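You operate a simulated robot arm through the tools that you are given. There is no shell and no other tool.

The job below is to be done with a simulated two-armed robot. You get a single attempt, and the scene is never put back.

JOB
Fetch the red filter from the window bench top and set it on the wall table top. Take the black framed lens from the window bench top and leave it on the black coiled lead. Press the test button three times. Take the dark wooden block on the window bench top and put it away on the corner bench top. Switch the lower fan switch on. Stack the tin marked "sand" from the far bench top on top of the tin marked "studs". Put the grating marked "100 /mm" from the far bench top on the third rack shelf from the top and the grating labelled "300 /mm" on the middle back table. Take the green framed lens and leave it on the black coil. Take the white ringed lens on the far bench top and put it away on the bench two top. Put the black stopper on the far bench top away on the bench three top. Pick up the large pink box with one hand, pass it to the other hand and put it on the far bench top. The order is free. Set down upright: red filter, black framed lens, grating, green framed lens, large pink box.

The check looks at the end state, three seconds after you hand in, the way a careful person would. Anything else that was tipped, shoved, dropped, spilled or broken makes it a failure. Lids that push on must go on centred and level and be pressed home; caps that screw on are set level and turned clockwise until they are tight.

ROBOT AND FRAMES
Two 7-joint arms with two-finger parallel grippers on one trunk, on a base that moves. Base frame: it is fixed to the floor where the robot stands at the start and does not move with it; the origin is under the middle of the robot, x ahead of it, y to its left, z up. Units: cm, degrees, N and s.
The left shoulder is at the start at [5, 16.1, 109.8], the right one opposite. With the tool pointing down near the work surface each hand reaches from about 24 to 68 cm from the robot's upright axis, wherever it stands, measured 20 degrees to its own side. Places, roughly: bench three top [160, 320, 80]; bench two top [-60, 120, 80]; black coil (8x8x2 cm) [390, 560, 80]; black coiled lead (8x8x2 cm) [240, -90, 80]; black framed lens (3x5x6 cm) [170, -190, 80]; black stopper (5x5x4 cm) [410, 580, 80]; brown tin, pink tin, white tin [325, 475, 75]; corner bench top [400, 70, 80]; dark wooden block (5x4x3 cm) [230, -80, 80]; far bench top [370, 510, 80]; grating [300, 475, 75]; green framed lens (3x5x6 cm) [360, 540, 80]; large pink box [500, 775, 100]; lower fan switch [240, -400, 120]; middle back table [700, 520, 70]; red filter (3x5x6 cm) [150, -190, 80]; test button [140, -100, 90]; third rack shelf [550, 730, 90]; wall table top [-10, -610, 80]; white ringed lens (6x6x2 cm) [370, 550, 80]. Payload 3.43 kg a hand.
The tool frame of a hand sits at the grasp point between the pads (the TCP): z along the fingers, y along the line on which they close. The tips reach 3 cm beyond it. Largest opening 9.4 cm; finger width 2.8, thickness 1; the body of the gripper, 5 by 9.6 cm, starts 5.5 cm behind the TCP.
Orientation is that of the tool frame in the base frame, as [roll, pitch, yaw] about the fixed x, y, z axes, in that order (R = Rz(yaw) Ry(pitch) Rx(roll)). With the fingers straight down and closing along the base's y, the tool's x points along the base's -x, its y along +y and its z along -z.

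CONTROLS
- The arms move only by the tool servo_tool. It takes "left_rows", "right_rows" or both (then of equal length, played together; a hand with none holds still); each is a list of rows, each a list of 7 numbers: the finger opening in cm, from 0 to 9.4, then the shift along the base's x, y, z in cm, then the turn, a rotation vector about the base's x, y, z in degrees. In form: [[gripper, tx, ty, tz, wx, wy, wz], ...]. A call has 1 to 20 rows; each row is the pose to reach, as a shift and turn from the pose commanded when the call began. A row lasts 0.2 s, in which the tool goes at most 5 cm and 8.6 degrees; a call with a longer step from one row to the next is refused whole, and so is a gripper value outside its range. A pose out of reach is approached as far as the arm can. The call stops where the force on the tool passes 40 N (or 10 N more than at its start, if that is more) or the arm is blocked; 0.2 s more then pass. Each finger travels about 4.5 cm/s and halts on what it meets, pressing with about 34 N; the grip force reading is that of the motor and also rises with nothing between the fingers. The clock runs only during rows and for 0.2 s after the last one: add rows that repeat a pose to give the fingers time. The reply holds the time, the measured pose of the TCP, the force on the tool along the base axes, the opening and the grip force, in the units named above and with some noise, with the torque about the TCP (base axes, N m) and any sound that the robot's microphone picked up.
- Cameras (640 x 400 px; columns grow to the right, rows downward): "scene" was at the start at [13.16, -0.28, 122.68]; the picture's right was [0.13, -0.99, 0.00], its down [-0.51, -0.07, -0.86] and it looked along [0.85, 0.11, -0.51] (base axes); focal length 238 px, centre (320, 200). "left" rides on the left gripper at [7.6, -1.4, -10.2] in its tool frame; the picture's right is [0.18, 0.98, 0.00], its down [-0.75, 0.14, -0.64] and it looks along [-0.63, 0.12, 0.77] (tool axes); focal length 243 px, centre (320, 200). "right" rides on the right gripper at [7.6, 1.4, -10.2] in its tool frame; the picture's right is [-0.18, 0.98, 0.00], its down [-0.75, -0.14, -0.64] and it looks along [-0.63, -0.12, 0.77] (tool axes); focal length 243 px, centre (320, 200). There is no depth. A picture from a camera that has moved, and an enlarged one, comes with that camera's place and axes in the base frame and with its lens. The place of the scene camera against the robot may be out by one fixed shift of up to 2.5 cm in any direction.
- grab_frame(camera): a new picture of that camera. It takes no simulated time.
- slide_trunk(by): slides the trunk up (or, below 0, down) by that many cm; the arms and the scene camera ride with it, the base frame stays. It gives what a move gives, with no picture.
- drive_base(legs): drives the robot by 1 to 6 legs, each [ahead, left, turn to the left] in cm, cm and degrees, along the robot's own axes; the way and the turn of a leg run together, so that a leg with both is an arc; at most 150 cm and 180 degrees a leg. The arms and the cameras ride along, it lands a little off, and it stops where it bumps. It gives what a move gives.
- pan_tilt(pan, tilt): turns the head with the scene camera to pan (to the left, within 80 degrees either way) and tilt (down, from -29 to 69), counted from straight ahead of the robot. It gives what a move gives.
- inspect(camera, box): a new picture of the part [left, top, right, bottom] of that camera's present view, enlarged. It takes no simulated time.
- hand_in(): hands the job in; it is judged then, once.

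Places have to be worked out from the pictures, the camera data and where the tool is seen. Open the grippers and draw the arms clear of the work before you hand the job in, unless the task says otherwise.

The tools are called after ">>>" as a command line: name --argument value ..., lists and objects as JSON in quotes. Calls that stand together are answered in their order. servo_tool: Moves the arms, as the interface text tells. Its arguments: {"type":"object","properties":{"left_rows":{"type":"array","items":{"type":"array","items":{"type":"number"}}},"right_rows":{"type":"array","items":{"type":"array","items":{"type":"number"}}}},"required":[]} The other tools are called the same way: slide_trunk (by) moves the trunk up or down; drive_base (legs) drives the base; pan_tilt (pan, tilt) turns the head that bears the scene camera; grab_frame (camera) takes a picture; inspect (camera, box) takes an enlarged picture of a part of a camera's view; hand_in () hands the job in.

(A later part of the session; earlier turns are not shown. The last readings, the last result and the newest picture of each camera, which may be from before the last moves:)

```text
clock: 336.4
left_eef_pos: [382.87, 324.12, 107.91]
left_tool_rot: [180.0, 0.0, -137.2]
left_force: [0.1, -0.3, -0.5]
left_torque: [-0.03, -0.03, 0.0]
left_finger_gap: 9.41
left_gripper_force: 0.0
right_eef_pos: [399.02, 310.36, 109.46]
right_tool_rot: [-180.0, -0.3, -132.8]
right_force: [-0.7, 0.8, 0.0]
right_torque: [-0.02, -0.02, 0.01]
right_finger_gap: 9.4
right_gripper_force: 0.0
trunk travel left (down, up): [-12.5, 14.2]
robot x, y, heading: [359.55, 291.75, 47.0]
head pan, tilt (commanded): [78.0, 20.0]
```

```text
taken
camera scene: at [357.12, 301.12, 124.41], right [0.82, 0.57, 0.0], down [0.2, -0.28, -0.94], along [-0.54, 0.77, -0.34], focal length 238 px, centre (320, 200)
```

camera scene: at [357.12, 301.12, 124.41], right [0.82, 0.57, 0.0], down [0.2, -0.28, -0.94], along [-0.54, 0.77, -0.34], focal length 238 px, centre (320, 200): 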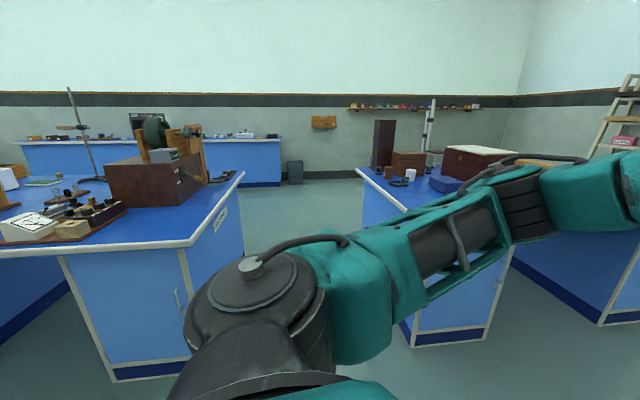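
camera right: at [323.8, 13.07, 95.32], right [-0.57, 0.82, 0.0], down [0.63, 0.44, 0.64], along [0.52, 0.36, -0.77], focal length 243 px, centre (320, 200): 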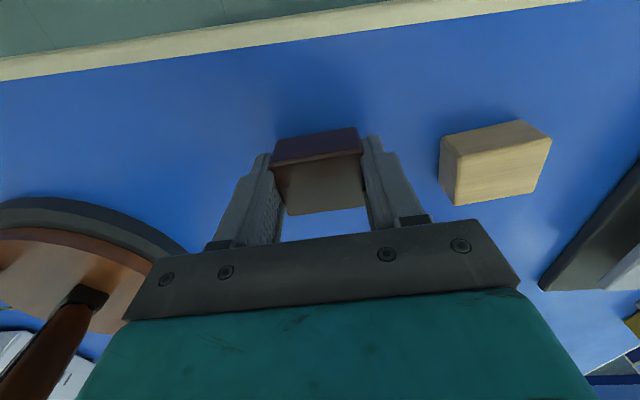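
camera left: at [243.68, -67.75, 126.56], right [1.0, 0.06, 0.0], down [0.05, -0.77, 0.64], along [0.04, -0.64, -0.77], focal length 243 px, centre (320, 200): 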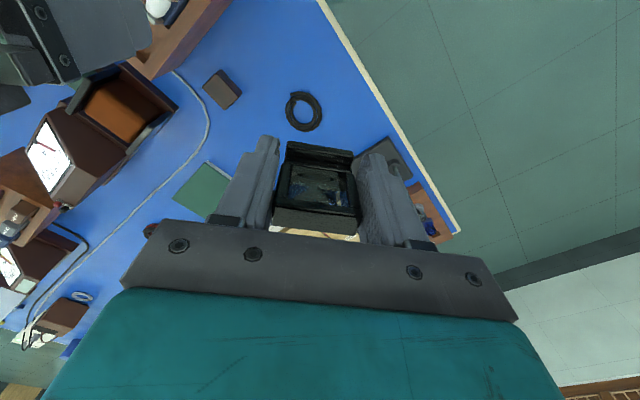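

The passage between bench three and the far bench is about 100 cm wide, and the pink box is on the rack far right. The wanted items are nearer the far bench's other side, so I go through the passage.

>>> drive_base --legs '[[26, 0, 0], [0, 0, 87.5]]'

>>> pan_tilt --pan 0 --tilt 18

>>> grab_frame --camera "scene"

```text
clock: 342.0
left_eef_pos: [346.71, 336.44, 107.89]
left_tool_rot: [179.9, 0.1, -50.4]
left_force: [0.2, -0.2, 0.3]
left_torque: [0.01, 0.02, 0.01]
left_finger_gap: 9.41
left_gripper_force: 0.1
right_eef_pos: [361.24, 351.65, 109.37]
right_tool_rot: [-179.9, -0.3, -46.1]
right_force: [1.0, -0.9, 0.0]
right_torque: [-0.02, -0.02, 0.0]
right_finger_gap: 9.41
right_gripper_force: 0.0
trunk travel left (down, up): [-12.5, 14.2]
robot x, y, heading: [377.4, 310.99, 133.6]
head pan, tilt (commanded): [78.0, 20.0]
```

```text
clock: 343.5
left_eef_pos: [346.84, 336.35, 107.86]
left_tool_rot: [179.9, 0.0, -50.4]
left_force: [-0.3, -0.7, 0.1]
left_torque: [0.03, 0.0, 0.0]
left_finger_gap: 9.4
left_gripper_force: 0.0
right_eef_pos: [361.34, 351.59, 109.57]
right_tool_rot: [-179.9, -0.3, -46.1]
right_force: [0.0, -0.2, -0.2]
right_torque: [0.03, 0.01, 0.01]
right_finger_gap: 9.4
right_gripper_force: 0.2
trunk travel left (down, up): [-12.5, 14.2]
robot x, y, heading: [377.37, 310.93, 133.9]
head pan, tilt (commanded): [0.0, 18.0]
```

```text
taken
camera scene: at [368.44, 319.27, 124.74], right [0.72, 0.69, 0.0], down [0.21, -0.22, -0.95], along [-0.66, 0.69, -0.31], focal length 238 px, centre (320, 200)
```

scene: 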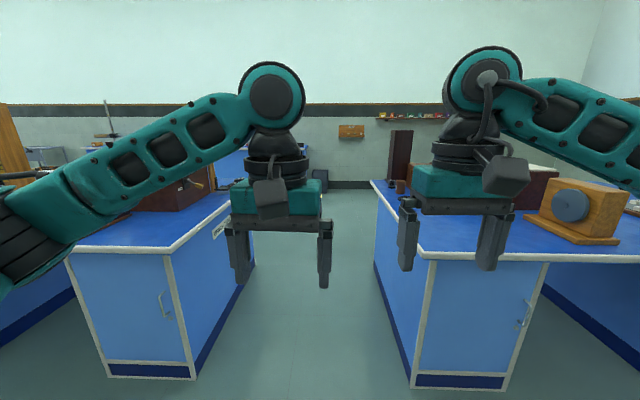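

I centre myself in the passage (8 cm left) and drive through it.

>>> drive_base --legs '[[0, 8, 0.8], [100, 0, 0], [100, 0, 0]]'

>>> pan_tilt --pan -70 --tilt 20

>>> grab_frame --camera "scene"

```text
clock: 354.3
left_eef_pos: [200.42, 469.26, 107.97]
left_tool_rot: [179.9, 0.0, -48.3]
left_force: [0.1, 0.6, -0.1]
left_torque: [0.01, 0.02, 0.02]
left_finger_gap: 9.4
left_gripper_force: 0.0
right_eef_pos: [214.43, 484.97, 109.41]
right_tool_rot: [-180.0, -0.3, -44.1]
right_force: [0.3, -0.2, -0.3]
right_torque: [0.01, -0.01, -0.03]
right_finger_gap: 9.39
right_gripper_force: 0.1
trunk travel left (down, up): [-12.5, 14.2]
robot x, y, heading: [232.04, 445.37, 135.9]
head pan, tilt (commanded): [0.0, 18.0]
```

```text
clock: 355.7
left_eef_pos: [200.55, 469.18, 107.96]
left_tool_rot: [179.9, 0.0, -48.4]
left_force: [0.1, 0.8, -0.5]
left_torque: [0.04, 0.0, 0.0]
left_finger_gap: 9.39
left_gripper_force: 0.1
right_eef_pos: [214.37, 485.09, 109.4]
right_tool_rot: [-180.0, -0.3, -44.1]
right_force: [-0.6, 0.0, 0.5]
right_torque: [0.0, -0.02, 0.01]
right_finger_gap: 9.4
right_gripper_force: 0.0
trunk travel left (down, up): [-12.5, 14.2]
robot x, y, heading: [231.97, 445.24, 135.8]
head pan, tilt (commanded): [-70.0, 20.0]
```

```text
taken
camera scene: at [233.17, 454.88, 124.41], right [0.91, -0.41, 0.0], down [-0.14, -0.31, -0.94], along [0.39, 0.86, -0.34], focal length 238 px, centre (320, 200)
```

scene: 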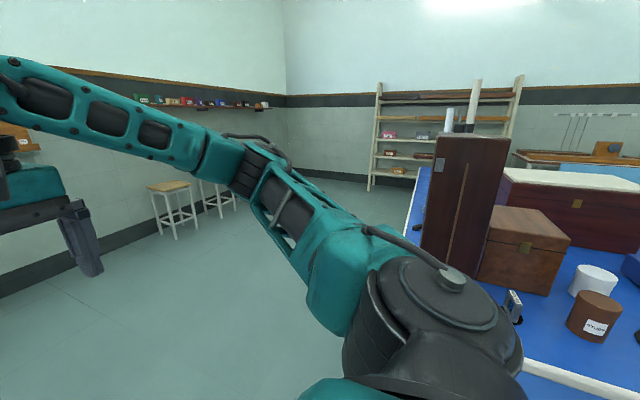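

The tins and a labelled grating stand near this end of the far bench, next to a tall dark box. I turn right to face the bench end from the passage.

>>> drive_base --legs '[[0, 0, -91.3]]'

>>> pan_tilt --pan 0 --tilt 30

>>> grab_frame --camera "scene"

>>> inspect --camera "scene" --box '[180, 90, 500, 290]'

```text
clock: 360.0
left_eef_pos: [256.81, 476.04, 108.04]
left_tool_rot: [180.0, 0.1, -139.6]
left_force: [-0.7, -0.3, 0.1]
left_torque: [-0.01, 0.0, -0.01]
left_finger_gap: 9.39
left_gripper_force: 0.1
right_eef_pos: [272.28, 461.62, 109.4]
right_tool_rot: [-179.9, -0.3, -135.2]
right_force: [-0.1, -0.2, -0.2]
right_torque: [-0.03, 0.01, -0.01]
right_finger_gap: 9.38
right_gripper_force: 0.0
trunk travel left (down, up): [-12.5, 14.2]
robot x, y, heading: [232.18, 445.22, 44.5]
head pan, tilt (commanded): [-70.0, 20.0]
```

```text
clock: 361.4
left_eef_pos: [256.88, 476.07, 107.89]
left_tool_rot: [179.9, -0.1, -139.5]
left_force: [-0.3, -0.5, 0.6]
left_torque: [0.0, -0.03, 0.0]
left_finger_gap: 9.4
left_gripper_force: 0.1
right_eef_pos: [272.36, 461.71, 109.57]
right_tool_rot: [-179.8, -0.3, -135.2]
right_force: [0.5, 0.1, -0.4]
right_torque: [-0.01, 0.01, 0.01]
right_finger_gap: 9.4
right_gripper_force: 0.2
trunk travel left (down, up): [-12.5, 14.2]
robot x, y, heading: [231.98, 445.1, 44.5]
head pan, tilt (commanded): [0.0, 30.0]
```

```text
taken
camera scene: at [241.53, 452.73, 122.81], right [0.7, -0.71, 0.0], down [-0.36, -0.35, -0.87], along [0.62, 0.61, -0.5], focal length 238 px, centre (320, 200)
```

scene: 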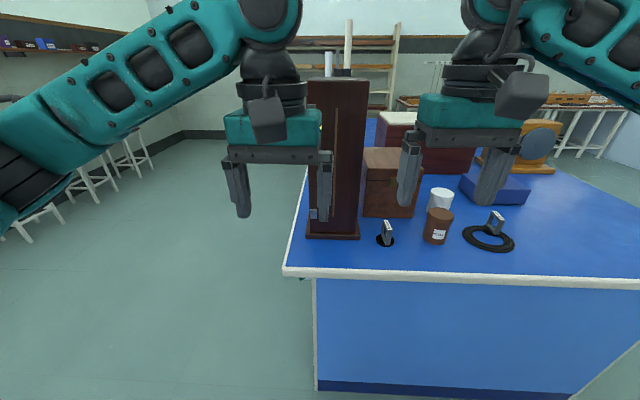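

```text
2.00 times, centred on (340, 190) of scene
camera zoom: at [241.53, 452.73, 122.81], right [0.7, -0.71, 0.0], down [-0.36, -0.35, -0.87], along [0.62, 0.61, -0.5], focal length 475 px, centre (280, 220)
```

zoom: 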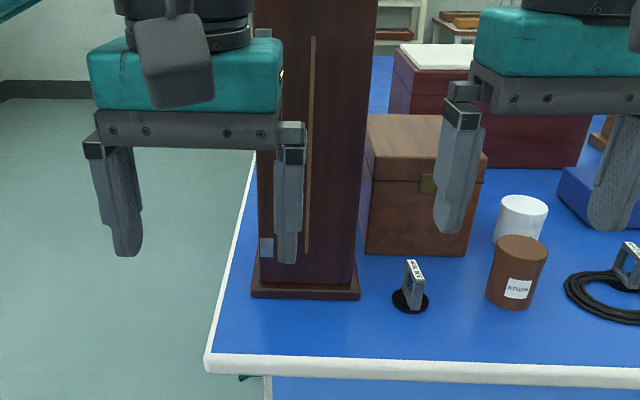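

I can see a brown tin marked STUDS, a white tin, and two gratings (one on a black disc, one by a black coil). I sidestep right to face them and zoom in.

>>> drive_base --legs '[[0, -32, 0]]'

>>> pan_tilt --pan 0 --tilt 30

>>> grab_frame --camera "scene"

>>> inspect --camera "scene" --box '[220, 130, 420, 260]'

```text
clock: 364.9
left_eef_pos: [280.05, 452.34, 107.94]
left_tool_rot: [179.9, 0.1, -140.0]
left_force: [-0.6, 0.8, -0.4]
left_torque: [0.0, -0.01, 0.0]
left_finger_gap: 9.4
left_gripper_force: 0.0
right_eef_pos: [295.42, 437.9, 109.45]
right_tool_rot: [-179.8, -0.3, -135.5]
right_force: [0.1, -0.7, 0.7]
right_torque: [0.01, -0.04, 0.0]
right_finger_gap: 9.38
right_gripper_force: 0.1
trunk travel left (down, up): [-12.5, 14.2]
robot x, y, heading: [255.21, 421.7, 44.3]
head pan, tilt (commanded): [0.0, 30.0]
```

```text
clock: 365.5
left_eef_pos: [279.92, 452.37, 107.91]
left_tool_rot: [179.9, 0.0, -139.9]
left_force: [-0.2, 0.4, 0.1]
left_torque: [-0.02, -0.02, 0.01]
left_finger_gap: 9.36
left_gripper_force: 0.1
right_eef_pos: [295.33, 437.91, 109.43]
right_tool_rot: [-179.9, -0.3, -135.5]
right_force: [0.4, 0.8, -0.1]
right_torque: [0.02, -0.01, 0.02]
right_finger_gap: 9.38
right_gripper_force: 0.0
trunk travel left (down, up): [-12.5, 14.2]
robot x, y, heading: [254.94, 421.36, 44.2]
head pan, tilt (commanded): [0.0, 30.0]
```

```text
taken
camera scene: at [264.6, 429.11, 122.81], right [0.7, -0.72, 0.0], down [-0.36, -0.35, -0.87], along [0.62, 0.6, -0.5], focal length 238 px, centre (320, 200)
```

scene: 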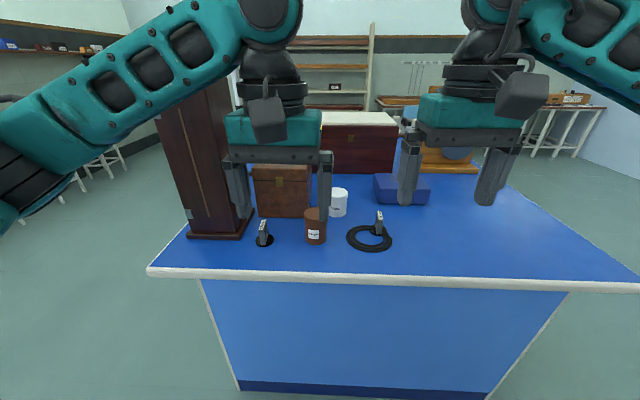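

```text
3.08 times, centred on (320, 195) of scene
camera zoom: at [264.6, 429.11, 122.81], right [0.7, -0.72, 0.0], down [-0.36, -0.35, -0.87], along [0.62, 0.6, -0.5], focal length 731 px, centre (320, 215)
```

zoom: 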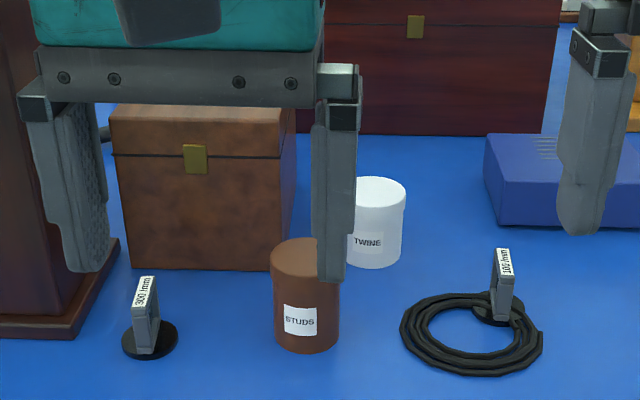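

The left grating reads "300 /mm", the right one "100 /mm"; brown tin = STUDS, white tin = TWINE. The pink tin (likely SAND) is hidden, so I look with the hand cameras.

>>> grab_frame --camera "left"

>>> grab_frame --camera "right"

```text
taken
camera left: at [275.27, 446.38, 118.28], right [-0.77, 0.63, 0.0], down [0.49, 0.59, 0.64], along [0.41, 0.5, -0.77], focal length 243 px, centre (320, 200)
```

left: 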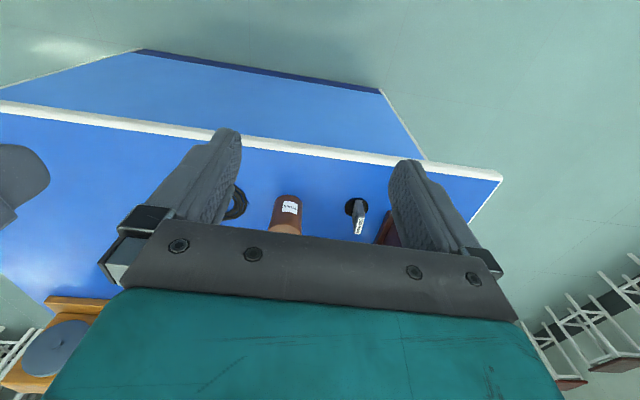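

```text
taken
camera right: at [288.88, 433.75, 119.81], right [-0.56, 0.83, 0.0], down [0.64, 0.43, 0.64], along [0.53, 0.35, -0.77], focal length 243 px, centre (320, 200)
```

right: 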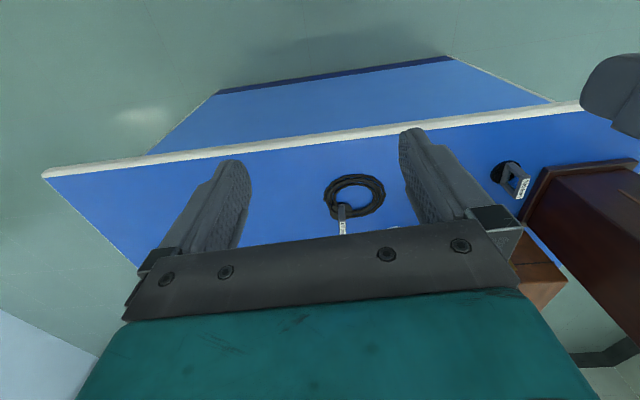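

The pink tin is not visible from here. I first move in for the gratings: forward 20 and right 20 so the left arm stays clear of the tall dark box.

>>> drive_base --legs '[[0, -20, 0], [20, 0, 0]]'

>>> pan_tilt --pan 15 --tilt 42

>>> grab_frame --camera "scene"

>>> inspect --camera "scene" --box '[160, 90, 420, 250]'

```text
clock: 369.1
left_eef_pos: [308.39, 451.76, 107.98]
left_tool_rot: [179.9, 0.1, -139.9]
left_force: [0.4, -0.6, -0.2]
left_torque: [-0.05, 0.01, 0.02]
left_finger_gap: 9.41
left_gripper_force: 0.2
right_eef_pos: [323.89, 437.25, 109.39]
right_tool_rot: [-179.9, -0.3, -135.6]
right_force: [0.1, -0.2, 0.2]
right_torque: [0.03, 0.02, 0.0]
right_finger_gap: 9.4
right_gripper_force: 0.1
trunk travel left (down, up): [-12.5, 14.2]
robot x, y, heading: [283.26, 420.95, 44.2]
head pan, tilt (commanded): [0.0, 30.0]
```

```text
clock: 369.8
left_eef_pos: [308.35, 451.56, 107.94]
left_tool_rot: [179.9, 0.0, -139.9]
left_force: [0.1, 0.0, -0.9]
left_torque: [-0.01, 0.02, -0.01]
left_finger_gap: 9.4
left_gripper_force: 0.1
right_eef_pos: [323.77, 437.1, 109.4]
right_tool_rot: [-179.9, -0.3, -135.4]
right_force: [-0.5, -0.3, -0.1]
right_torque: [-0.05, 0.02, 0.01]
right_finger_gap: 9.4
right_gripper_force: 0.1
trunk travel left (down, up): [-12.5, 14.2]
robot x, y, heading: [283.04, 420.52, 44.0]
head pan, tilt (commanded): [15.0, 42.0]
```

```text
taken
camera scene: at [290.79, 429.21, 120.98], right [0.86, -0.51, 0.0], down [-0.34, -0.57, -0.74], along [0.38, 0.64, -0.67], focal length 238 px, centre (320, 200)
```

scene: 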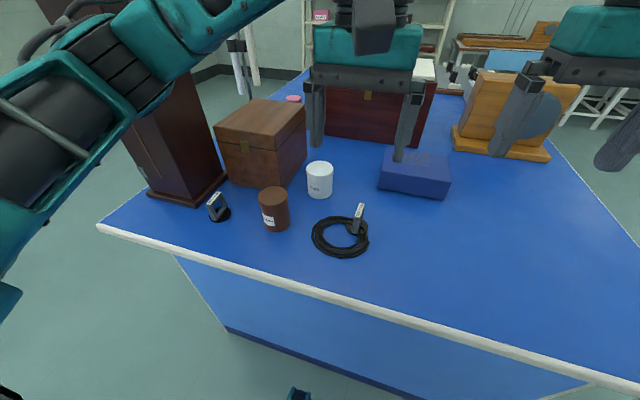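

```text
2.46 times, centred on (290, 170) of scene
camera zoom: at [290.79, 429.21, 120.98], right [0.86, -0.51, 0.0], down [-0.34, -0.57, -0.74], along [0.38, 0.64, -0.67], focal length 585 px, centre (394, 274)
```

zoom: 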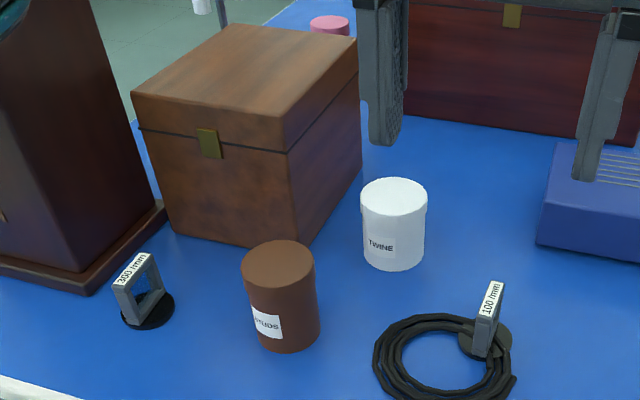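

The pink tin's lid is visible behind the brown chest. Now I bring the left hand above the 300 /mm grating (near [291,476]) at a safe height to see its orientation.

>>> servo_tool --left_rows '[[9, -3, 3, 0, 0, 0, 0], [8.5, -6, 6.5, 0, 0, 0, 0], [8, -9, 10, 0, 0, 0, 0], [7.5, -12, 13.5, -1, 0, 0, 0], [7, -15, 17, -2, 0, 0, 0], [7, -17, 20.5, -3, 0, 0, 0], [7, -17.5, 23, -4, 0, 0, 0], [7, -17.5, 23, -4, 0, 0, 0]]'

>>> grab_frame --camera "left"

>>> grab_frame --camera "scene"

```text
clock: 371.6
left_eef_pos: [290.77, 474.31, 103.96]
left_tool_rot: [179.9, 0.1, -139.9]
left_force: [-1.0, -0.3, 0.2]
left_torque: [-0.02, 0.01, 0.0]
left_finger_gap: 7.03
left_gripper_force: 0.1
right_eef_pos: [323.73, 437.07, 109.4]
right_tool_rot: [-180.0, -0.3, -135.5]
right_force: [0.2, 0.2, 0.1]
right_torque: [0.02, -0.04, -0.03]
right_finger_gap: 9.42
right_gripper_force: 0.1
trunk travel left (down, up): [-12.5, 14.2]
robot x, y, heading: [283.45, 420.67, 44.4]
head pan, tilt (commanded): [15.0, 42.0]
```

```text
taken
camera left: at [286.1, 468.36, 114.19], right [-0.77, 0.63, 0.0], down [0.49, 0.59, 0.64], along [0.41, 0.5, -0.77], focal length 243 px, centre (320, 200)
```

left: 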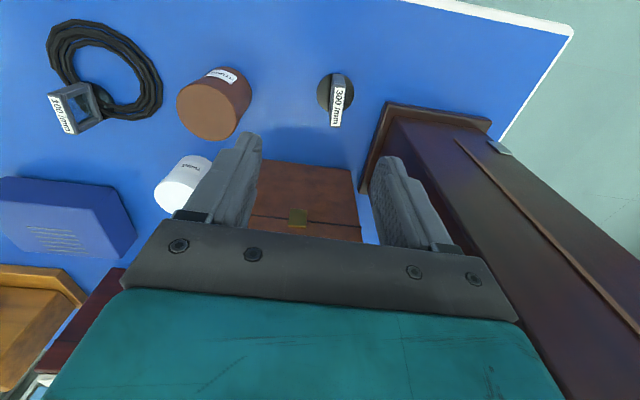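

```text
taken
camera scene: at [290.79, 429.21, 120.98], right [0.86, -0.51, 0.0], down [-0.34, -0.57, -0.74], along [0.38, 0.64, -0.67], focal length 238 px, centre (320, 200)
```

scene: 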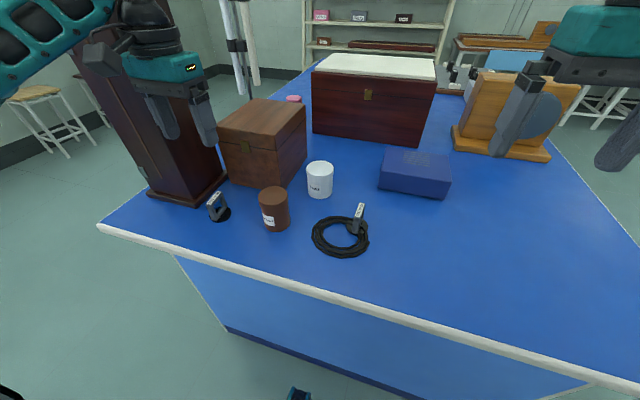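

>>> inspect --camera "left" --box '[280, 50, 420, 150]'

>>> inspect --camera "left" --box '[20, 40, 180, 150]'

>>> inspect --camera "scene" --box '[190, 180, 270, 230]'

>>> inspect --camera "scene" --box '[300, 190, 400, 265]'

```text
4.00 times, centred on (350, 100) of left
camera zoom: at [286.1, 468.36, 114.19], right [-0.77, 0.63, 0.0], down [0.49, 0.59, 0.64], along [0.41, 0.5, -0.77], focal length 970 px, centre (200, 600)
```

zoom: 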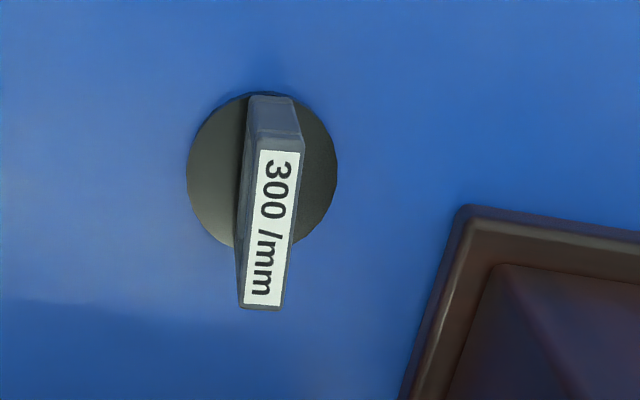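

```text
3.64 times, centred on (100, 95) of left
camera zoom: at [286.1, 468.36, 114.19], right [-0.77, 0.63, 0.0], down [0.49, 0.59, 0.64], along [0.41, 0.5, -0.77], focal length 882 px, centre (1120, 582)
```

zoom: 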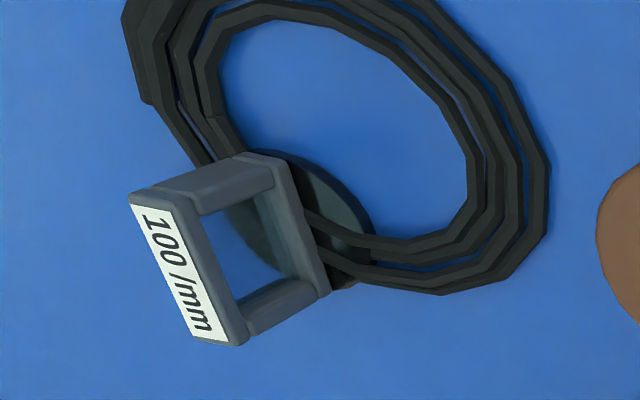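

```text
8.00 times, centred on (230, 205) of scene
camera zoom: at [290.79, 429.21, 120.98], right [0.86, -0.51, 0.0], down [-0.34, -0.57, -0.74], along [0.38, 0.64, -0.67], focal length 1901 px, centre (1040, 160)
```

zoom: 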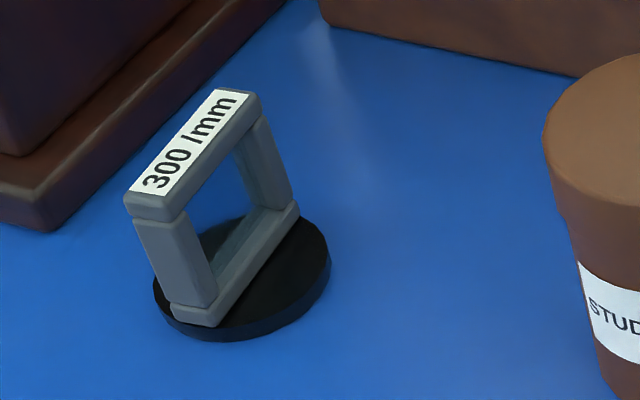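

```text
5.33 times, centred on (350, 228) of scene
camera zoom: at [290.79, 429.21, 120.98], right [0.86, -0.51, 0.0], down [-0.34, -0.57, -0.74], along [0.38, 0.64, -0.67], focal length 1268 px, centre (160, 53)
```

zoom: 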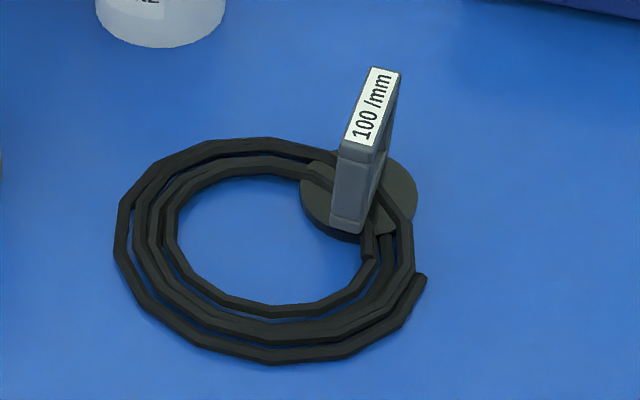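

The 100 /mm grating stands close to a coiled lead; I need to see whether the lead lies over its base. I bring the right hand camera closer to it.

>>> servo_tool --right_rows '[[9.4, -1, 2, -1, 0, 0, 0], [9.4, -2, 4, -3, 0, 0, 0], [9.4, -3, 6, -5, 0, 0, 0], [9.4, -4, 8, -7, 0, 0, 0], [9.4, -5, 10, -9, 0, 0, 0], [9.4, -5, 10, -9, 0, 0, 0]]'

>>> grab_frame --camera "right"

>>> inspect --camera "right" --box '[240, 20, 440, 150]'

```text
clock: 373.0
left_eef_pos: [290.81, 474.33, 103.81]
left_tool_rot: [179.9, -0.1, -139.9]
left_force: [-0.4, -0.1, 0.2]
left_torque: [0.0, 0.01, 0.0]
left_finger_gap: 6.98
left_gripper_force: 0.0
right_eef_pos: [318.94, 447.29, 100.39]
right_tool_rot: [-179.9, -0.3, -135.4]
right_force: [-0.6, 0.2, -0.3]
right_torque: [0.02, 0.02, -0.01]
right_finger_gap: 9.39
right_gripper_force: 0.1
trunk travel left (down, up): [-12.5, 14.2]
robot x, y, heading: [283.24, 420.72, 44.1]
head pan, tilt (commanded): [15.0, 42.0]
```

```text
taken
camera right: at [312.33, 443.04, 110.77], right [-0.56, 0.83, 0.0], down [0.64, 0.43, 0.64], along [0.53, 0.35, -0.77], focal length 243 px, centre (320, 200)
```

right: 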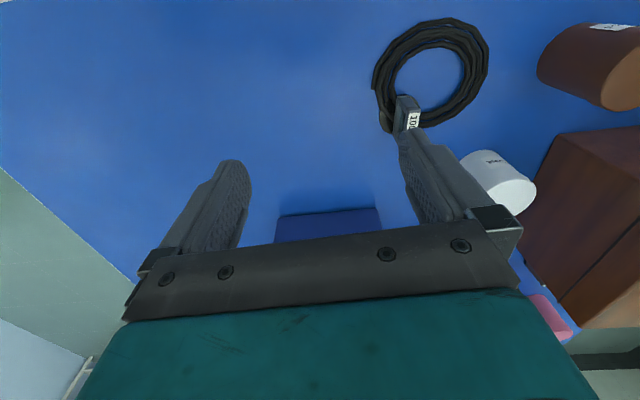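

```text
3.08 times, centred on (340, 85) of right
camera zoom: at [312.33, 443.04, 110.77], right [-0.56, 0.83, 0.0], down [0.64, 0.43, 0.64], along [0.53, 0.35, -0.77], focal length 746 px, centre (258, 554)
```

zoom: 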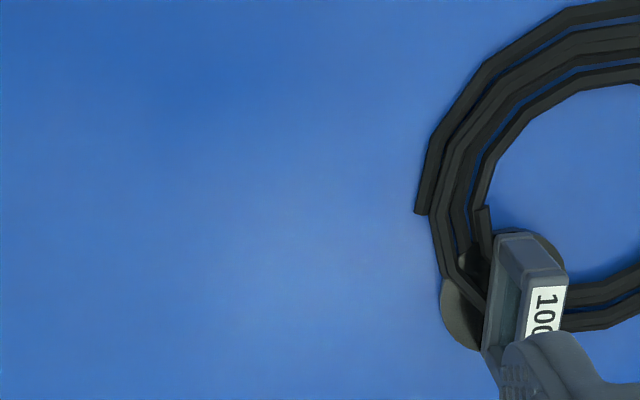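

>>> servo_tool --right_rows '[[8, -1.5, 2.2, 0, 0, 0, 0], [6, -3, 4.5, 0, 0, 0, 0], [4, -4.5, 6.8, 0, 0, 0, 0], [3, -6, 9, 0, 0, 0, 0], [3, -6, 9, 0, 0, 0, 0]]'

>>> inspect --camera "right" --box '[240, 10, 420, 150]'

```text
clock: 374.2
left_eef_pos: [290.89, 474.24, 103.91]
left_tool_rot: [180.0, 0.0, -140.0]
left_force: [0.2, 0.6, 0.2]
left_torque: [0.0, 0.0, 0.01]
left_finger_gap: 7.01
left_gripper_force: 0.1
right_eef_pos: [312.63, 456.24, 100.36]
right_tool_rot: [-179.9, -0.3, -135.5]
right_force: [0.2, -1.0, -0.6]
right_torque: [-0.03, 0.01, 0.03]
right_finger_gap: 2.97
right_gripper_force: 0.1
trunk travel left (down, up): [-12.5, 14.2]
robot x, y, heading: [283.57, 420.61, 44.2]
head pan, tilt (commanded): [15.0, 42.0]
```

```text
2.86 times, centred on (330, 80) of right
camera zoom: at [306.17, 452.03, 110.68], right [-0.56, 0.83, 0.0], down [0.64, 0.43, 0.64], along [0.53, 0.35, -0.77], focal length 693 px, centre (291, 543)
```

zoom: 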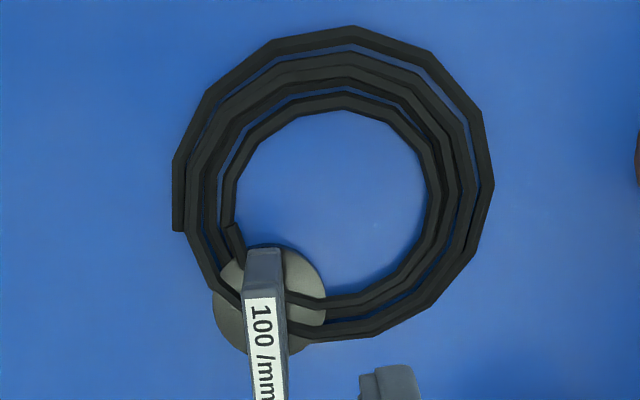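

>>> inspect --camera "scene" --box '[340, 200, 380, 240]'

>>> inspect --camera "right" --box '[290, 80, 350, 130]'

>>> inspect --camera "left" --box '[40, 70, 120, 140]'

```text
10.00 times, centred on (360, 220) of scene
camera zoom: at [290.79, 429.21, 120.98], right [0.86, -0.51, 0.0], down [-0.34, -0.57, -0.74], along [0.38, 0.64, -0.67], focal length 2376 px, centre (-80, 0)
```

zoom: 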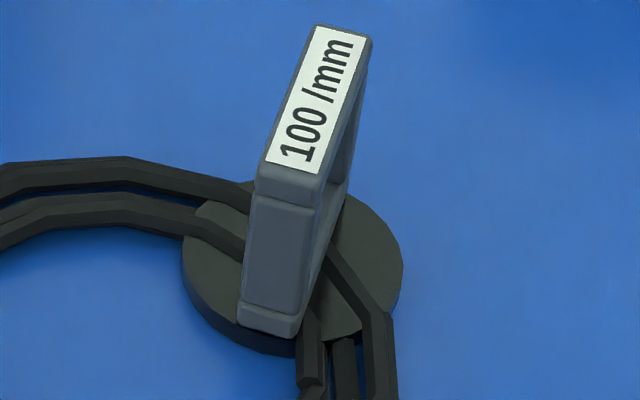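

```text
8.00 times, centred on (320, 105) of right
camera zoom: at [306.17, 452.03, 110.68], right [-0.56, 0.83, 0.0], down [0.64, 0.43, 0.64], along [0.53, 0.35, -0.77], focal length 1941 px, centre (320, 960)
```

zoom: 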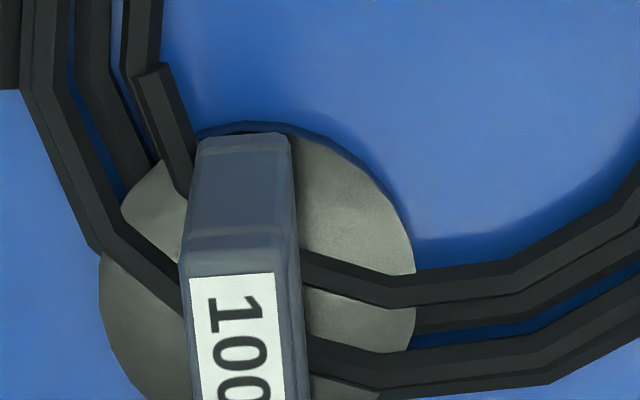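

```text
5.71 times, centred on (80, 105) of left
camera zoom: at [286.13, 468.33, 114.2], right [-0.77, 0.63, 0.0], down [0.49, 0.59, 0.64], along [0.41, 0.5, -0.77], focal length 1386 px, centre (1691, 743)
```

zoom: 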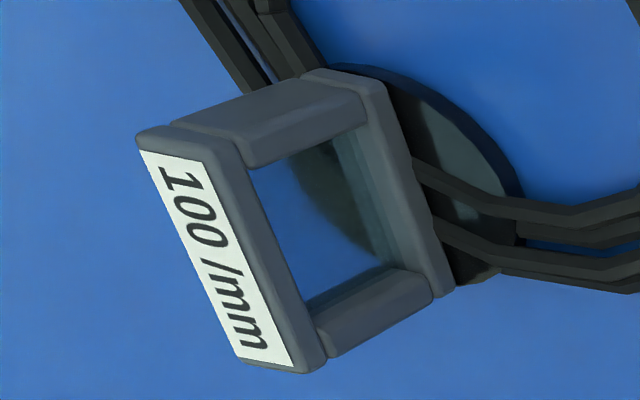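

The strands only look sunk into the disc: nothing passes through the frame's opening, so the 100 /mm grating simply stands on the coil and can be lifted straight up. First the 300 /mm one: its frame is 4–5 cm wide along my forward direction at [290.7,477.1], so I turn the left hand +90° to grip its two side bars.

>>> servo_tool --left_rows '[[7.4, 0, 0.3, 0, 0, 0, 8], [7.4, 0, 0.6, 0, 0, 0, 16], [7.4, 0, 0.9, 0, 0, 0, 24], [7.4, 0, 1.2, 0, 0, 0, 32], [7.4, 0, 1.5, 0, 0, 0, 40], [7.4, 0, 1.8, 0, 0, 0, 48], [7.4, 0, 2.1, 0, 0, 0, 56], [7.4, 0, 2.4, 0, 0, 0, 64], [7.4, 0, 2.7, 0, 0, 0, 72], [7.4, -0.1, 2.8, 0, 0, 0, 80], [7.4, -0.1, 2.8, 0, 0, 0, 88], [7.4, -0.1, 2.8, 0, 0, 0, 90]]'

>>> grab_frame --camera "left"

>>> grab_frame --camera "scene"

```text
clock: 376.8
left_eef_pos: [290.76, 477.28, 104.11]
left_tool_rot: [180.0, 0.0, -49.8]
left_force: [0.1, -0.4, 0.3]
left_torque: [-0.03, -0.02, -0.03]
left_finger_gap: 7.42
left_gripper_force: 0.0
right_eef_pos: [312.74, 456.24, 100.34]
right_tool_rot: [-179.9, -0.3, -135.5]
right_force: [0.0, 0.3, 0.4]
right_torque: [0.0, -0.03, 0.04]
right_finger_gap: 3.0
right_gripper_force: 0.1
trunk travel left (down, up): [-12.5, 14.2]
robot x, y, heading: [283.41, 420.38, 44.2]
head pan, tilt (commanded): [15.0, 42.0]
```

```text
taken
camera left: at [297.0, 472.52, 114.33], right [-0.63, -0.78, 0.0], down [-0.59, 0.48, 0.64], along [-0.5, 0.41, -0.77], focal length 243 px, centre (320, 200)
```

left: 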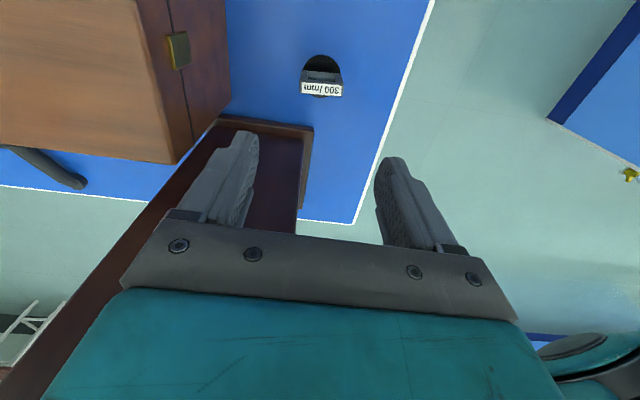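

```text
taken
camera scene: at [290.79, 429.21, 120.98], right [0.86, -0.51, 0.0], down [-0.34, -0.57, -0.74], along [0.38, 0.64, -0.67], focal length 238 px, centre (320, 200)
```

scene: 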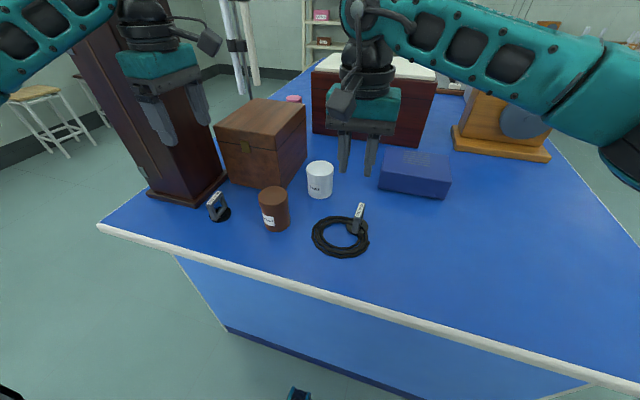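

The rotation worked and the 300 /mm grating is centred below. I descend in stages, watching the tall box.

>>> servo_tool --left_rows '[[7.4, 0, 0, -3, 0, 0, 0], [7.4, 0, 0, -6, 0, 0, 0], [7.4, 0, 0, -9, 0, 0, 0], [7.4, 0, 0, -12, 0, 0, 0], [7.4, 0, 0, -12, 0, 0, 0]]'

>>> grab_frame --camera "left"

>>> grab_frame --camera "scene"

```text
clock: 378.0
left_eef_pos: [290.6, 477.53, 91.78]
left_tool_rot: [179.9, 0.0, -50.0]
left_force: [0.6, -0.1, -0.2]
left_torque: [0.0, 0.02, 0.0]
left_finger_gap: 7.39
left_gripper_force: 0.1
right_eef_pos: [312.76, 456.15, 100.22]
right_tool_rot: [-179.9, -0.3, -135.5]
right_force: [-0.3, -0.5, 0.7]
right_torque: [0.0, 0.0, -0.01]
right_finger_gap: 3.0
right_gripper_force: 0.0
trunk travel left (down, up): [-12.5, 14.2]
robot x, y, heading: [283.51, 420.78, 44.4]
head pan, tilt (commanded): [15.0, 42.0]
```

```text
taken
camera left: at [296.87, 472.62, 102.19], right [-0.63, -0.77, 0.0], down [-0.59, 0.49, 0.64], along [-0.5, 0.41, -0.77], focal length 243 px, centre (320, 200)
```

left: 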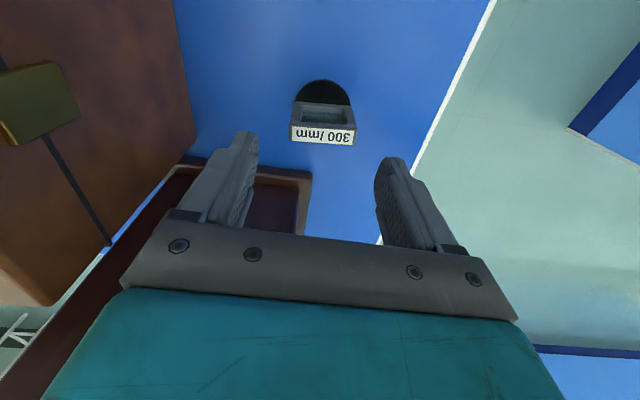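

```text
taken
camera scene: at [290.79, 429.21, 120.98], right [0.86, -0.51, 0.0], down [-0.34, -0.57, -0.74], along [0.38, 0.64, -0.67], focal length 238 px, centre (320, 200)
```

scene: 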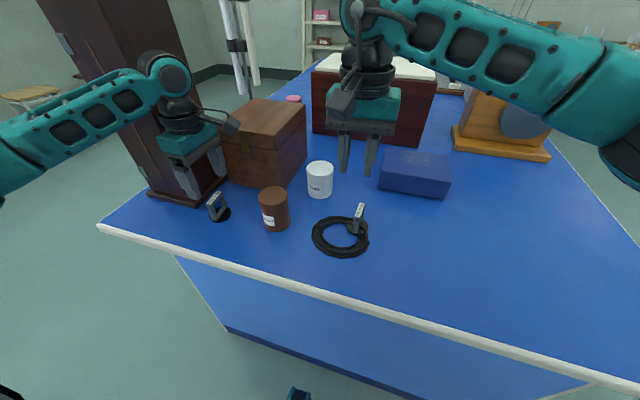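

>>> servo_tool --left_rows '[[7.4, 0.1, -0.1, -3, 0, 0, 0], [7.4, 0.1, -0.1, -6, 0, 0, 0], [7.4, 0.1, -0.1, -7.3, 0, 0, 0], [7.4, 0.1, -0.1, -7.3, 0, 0, 0]]'

>>> grab_frame --camera "left"

>>> inspect --camera "scene" --box '[140, 120, 300, 240]'

```text
clock: 379.0
left_eef_pos: [290.68, 477.34, 84.51]
left_tool_rot: [179.9, 0.0, -50.0]
left_force: [-0.4, -0.3, -1.0]
left_torque: [-0.02, 0.02, 0.01]
left_finger_gap: 7.4
left_gripper_force: 0.1
right_eef_pos: [312.69, 456.24, 100.45]
right_tool_rot: [-179.9, -0.4, -135.5]
right_force: [0.1, -0.2, 0.1]
right_torque: [-0.03, -0.01, 0.02]
right_finger_gap: 3.0
right_gripper_force: 0.1
trunk travel left (down, up): [-12.5, 14.2]
robot x, y, heading: [283.46, 420.31, 44.2]
head pan, tilt (commanded): [15.0, 42.0]
```

```text
taken
camera left: at [297.01, 472.47, 94.87], right [-0.63, -0.77, 0.0], down [-0.59, 0.49, 0.64], along [-0.5, 0.41, -0.77], focal length 243 px, centre (320, 200)
```

left: 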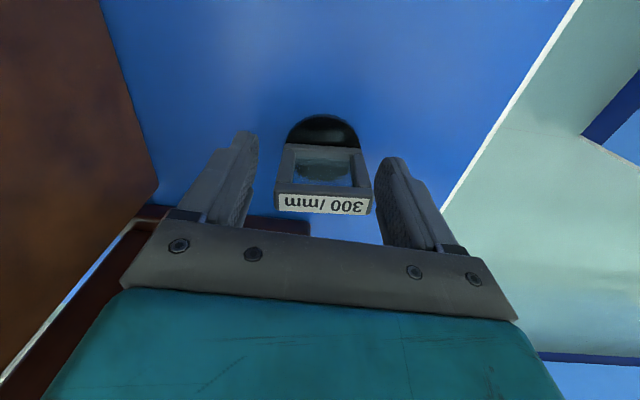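

```text
3.33 times, centred on (220, 180) of scene
camera zoom: at [290.79, 429.21, 120.98], right [0.86, -0.51, 0.0], down [-0.34, -0.57, -0.74], along [0.38, 0.64, -0.67], focal length 792 px, centre (653, 267)
```

zoom: 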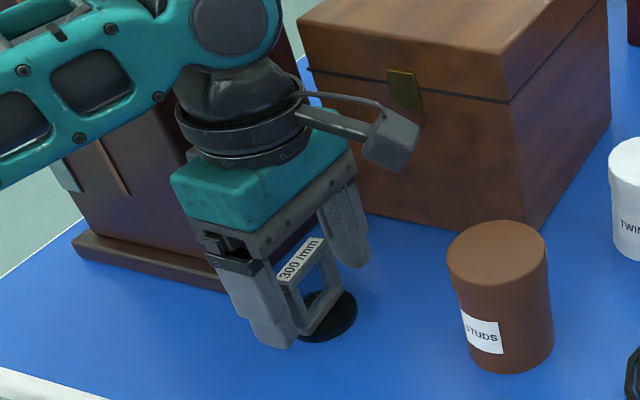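

I recentre by 3 mm and close on the frame.

>>> servo_tool --left_rows '[[7.4, -0.25, -0.24, 0, 0, 0, 0], [6.5, -0.25, -0.24, 0, 0, 0, 0], [5.5, -0.25, -0.24, 0, 0, 0, 0], [4.5, -0.25, -0.24, 0, 0, 0, 0], [3.8, -0.25, -0.24, 0, 0, 0, 0], [3.8, -0.25, -0.24, 0, 0, 0, 0]]'

>>> grab_frame --camera "left"

```text
clock: 380.4
left_eef_pos: [290.65, 477.17, 84.63]
left_tool_rot: [179.9, -0.1, -49.9]
left_force: [0.0, 0.3, 0.5]
left_torque: [-0.01, -0.02, 0.0]
left_finger_gap: 5.12
left_gripper_force: 34.3
right_eef_pos: [312.68, 456.18, 100.44]
right_tool_rot: [-179.9, -0.3, -135.5]
right_force: [-0.4, 0.7, 0.2]
right_torque: [0.0, 0.0, 0.0]
right_finger_gap: 2.98
right_gripper_force: 0.1
trunk travel left (down, up): [-12.5, 14.2]
robot x, y, heading: [283.52, 420.9, 44.4]
head pan, tilt (commanded): [15.0, 42.0]
```

```text
taken
camera left: at [296.77, 472.2, 94.95], right [-0.63, -0.77, 0.0], down [-0.59, 0.49, 0.64], along [-0.5, 0.41, -0.77], focal length 243 px, centre (320, 200)
```

left: 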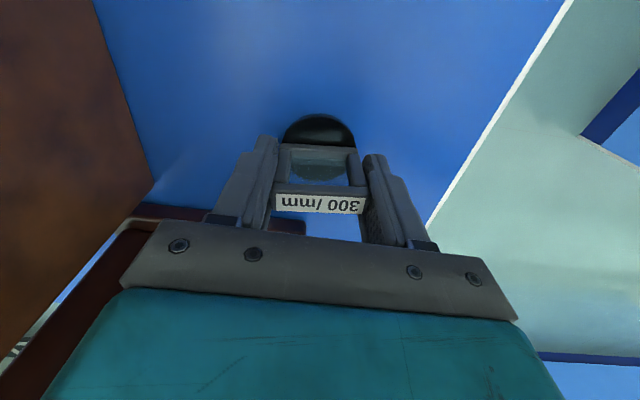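

Gripped (5.1 cm). I lift it straight up, then move away from the tall box while turning the wrist back.

>>> servo_tool --left_rows '[[3.8, 0, 0, 2, 0, 0, 0], [3.8, 0, 0, 6, 0, 0, 0], [3.8, 0, 0, 10, 0, 0, 0], [3.8, 0, 0, 14, 0, 0, 0], [3.8, 0, 0, 18, 0, 0, 0], [3.8, 0, 0, 21, 0, 0, 0], [3.8, -0.5, -3, 22, 0, 0, -8], [3.8, -0.5, -6, 23, 0, 0, -16], [3.8, -0.5, -9, 23, 0, 0, -24], [3.8, -0.5, -12, 23, 0, 0, -32], [3.8, -0.5, -15, 23, 0, 0, -40], [3.8, 0, -17, 23, 0, 0, -48], [3.8, 1, -18, 23, 0, 0, -56], [3.8, 2, -19, 23, 0, 0, -64], [3.8, 3, -20, 23, 0, 0, -72], [3.8, 4, -21, 23, 0, 0, -80], [3.8, 5, -22, 23, 0, 0, -88]]'

>>> grab_frame --camera "scene"

>>> grab_frame --camera "left"

```text
clock: 384.0
left_eef_pos: [295.56, 455.12, 107.64]
left_tool_rot: [179.9, 0.0, -137.9]
left_force: [0.4, 0.1, -0.7]
left_torque: [0.04, -0.01, -0.01]
left_finger_gap: 5.11
left_gripper_force: 33.9
right_eef_pos: [312.81, 456.25, 100.39]
right_tool_rot: [-179.9, -0.4, -135.5]
right_force: [0.8, 1.1, 0.1]
right_torque: [-0.01, -0.01, -0.01]
right_finger_gap: 2.99
right_gripper_force: 0.1
trunk travel left (down, up): [-12.5, 14.2]
robot x, y, heading: [283.43, 420.48, 44.1]
head pan, tilt (commanded): [15.0, 42.0]
```

```text
taken
camera scene: at [290.8, 429.21, 120.98], right [0.86, -0.51, 0.0], down [-0.34, -0.57, -0.74], along [0.38, 0.64, -0.67], focal length 238 px, centre (320, 200)
```

scene: 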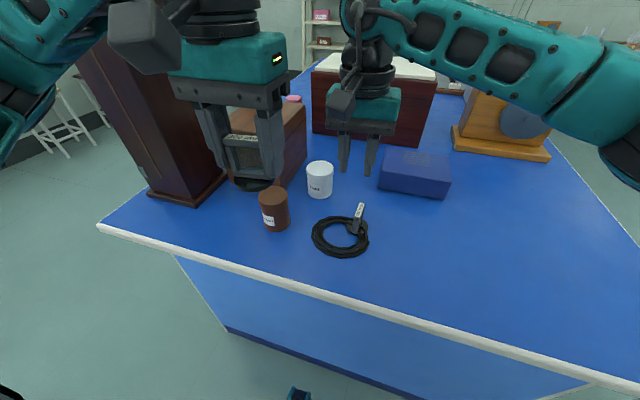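

```text
taken
camera left: at [291.15, 448.9, 118.05], right [-0.79, 0.61, 0.0], down [0.47, 0.61, 0.64], along [0.39, 0.51, -0.77], focal length 243 px, centre (320, 200)
```

left: 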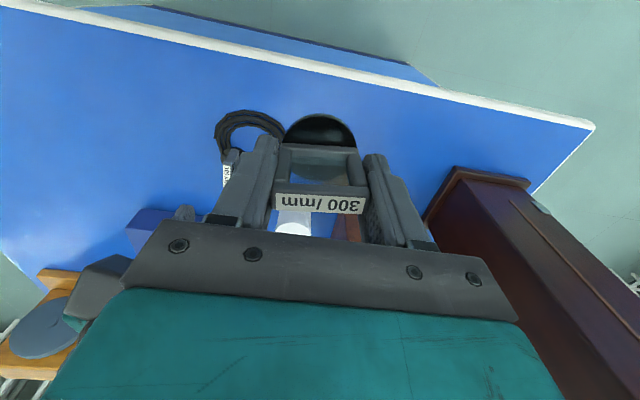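

The 300 /mm grating is safely held. Now I move the left hand aside, and turn the right hand about +80° over the 100 /mm grating, whose frame lies along ~36°.

>>> servo_tool --left_rows '[[3.8, -2, 0.4, 0, 0, 0, 0], [3.8, -4, 0.8, 0, 0, 0, 0], [3.8, -6, 1.2, 0, 0, 0, 0], [3.8, -7, 1.5, 0, 0, 0, 0], [3.8, -7, 1.5, 0, 0, 0, 0], [3.8, -7, 1.5, 0, 0, 0, 0], [3.8, -7, 1.5, 0, 0, 0, 0], [3.8, -7, 1.5, 0, 0, 0, 0], [3.8, -7, 1.5, 0, 0, 0, 0], [3.8, -7, 1.5, 0, 0, 0, 0], [3.8, -7, 1.5, 0, 0, 0, 0], [3.8, -7, 1.5, 0, 0, 0, 0]]' --right_rows '[[3, 0.5, 0, 2, 0, 0, 0], [3.5, 1, 0.2, 4, 0, 0, 8], [4, 1.5, 0.3, 4, 0, 0, 16], [4.5, 2, 0.4, 4, 0, 0, 24], [5, 2.2, 0.5, 4, 0, 0, 32], [5.5, 2.2, 0.5, 4, 0, 0, 40], [6, 2.2, 0.5, 4, 0, 0, 48], [6.5, 2.2, 0.5, 4, 0, 0, 56], [7, 2.2, 0.5, 4, 0, 0, 64], [7.4, 2.2, 0.5, 4, 0, 0, 72], [7.4, 2.2, 0.5, 4, 0, 0, 80], [7.4, 2.2, 0.5, 4, 0, 0, 80]]'

>>> grab_frame --camera "right"

>>> grab_frame --camera "scene"

```text
clock: 386.6
left_eef_pos: [288.65, 456.7, 107.7]
left_tool_rot: [180.0, 0.0, -137.9]
left_force: [-0.2, 0.1, -0.9]
left_torque: [0.0, 0.0, 0.03]
left_finger_gap: 5.1
left_gripper_force: 34.1
right_eef_pos: [313.76, 445.72, 106.36]
right_tool_rot: [-179.2, 0.1, -59.0]
right_force: [-0.1, -0.7, -0.2]
right_torque: [0.04, -0.02, 0.0]
right_finger_gap: 7.39
right_gripper_force: 0.2
right hand out of reach, approached as far as the arm can: row 9, 10, 11, 12
trunk travel left (down, up): [-12.5, 14.2]
robot x, y, heading: [283.32, 420.84, 44.1]
head pan, tilt (commanded): [15.0, 42.0]
```

```text
taken
camera right: at [316.27, 438.4, 116.8], right [-0.94, -0.35, -0.01], down [-0.27, 0.71, 0.64], along [-0.22, 0.61, -0.76], focal length 243 px, centre (320, 200)
```

right: 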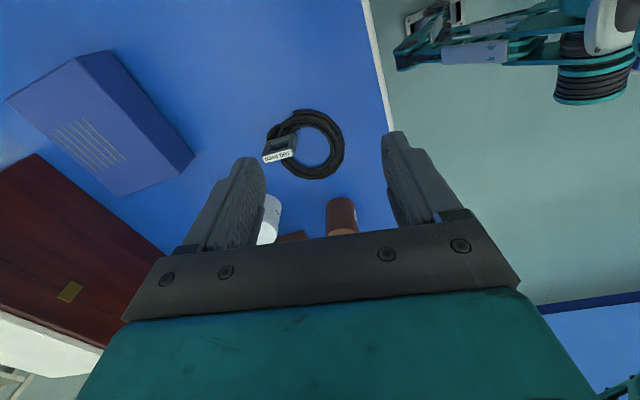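

```text
taken
camera scene: at [290.83, 429.19, 120.97], right [0.86, -0.51, 0.0], down [-0.34, -0.57, -0.74], along [0.38, 0.64, -0.67], focal length 238 px, centre (320, 200)
```

scene: 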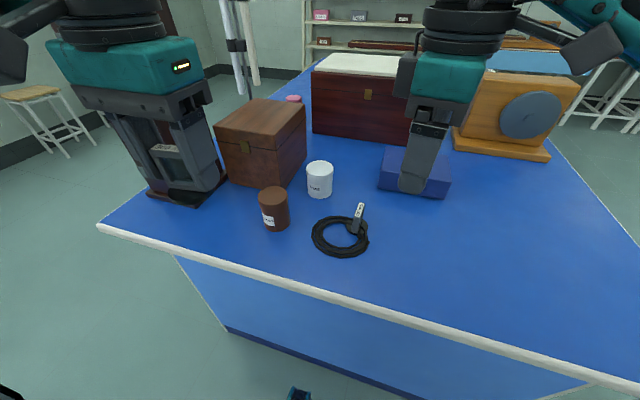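

The +80° turn runs into the right wrist's limit. I rotate it back and use the mirrored direction (−98°) instead.

>>> servo_tool --right_rows '[[7.4, 0, 0, 0, 0, 0, -8], [7.4, 0, 0.5, 0, 0, 0, -16], [7.4, 0, 1, 0, 0, 0, -24], [7.4, 0, 1.5, 0, 0, 0, -32], [7.4, 0, 2, 0, 0, 0, -40], [7.4, 0, 2.5, 0, 0, 0, -48], [7.4, 0, 3, 0, 0, 0, -56], [7.4, 0, 3.5, 0, 0, 0, -64], [7.4, 0, 4, 0, 0, 0, -72], [7.4, 0, 4.5, 0, 0, 0, -80], [7.4, 0, 5, 0, 0, 0, -88], [7.4, 0, 5, 0, 0, 0, -96]]'

```text
clock: 389.2
left_eef_pos: [288.59, 456.62, 107.67]
left_tool_rot: [179.9, 0.0, -138.0]
left_force: [0.4, 0.4, -0.5]
left_torque: [-0.01, 0.02, 0.03]
left_finger_gap: 5.09
left_gripper_force: 33.7
right_eef_pos: [313.73, 450.55, 106.3]
right_tool_rot: [-179.2, 0.0, -155.2]
right_force: [0.0, -0.5, 0.7]
right_torque: [0.0, -0.03, 0.0]
right_finger_gap: 7.38
right_gripper_force: 0.1
trunk travel left (down, up): [-12.5, 14.2]
robot x, y, heading: [283.44, 420.64, 44.1]
head pan, tilt (commanded): [15.0, 42.0]
```

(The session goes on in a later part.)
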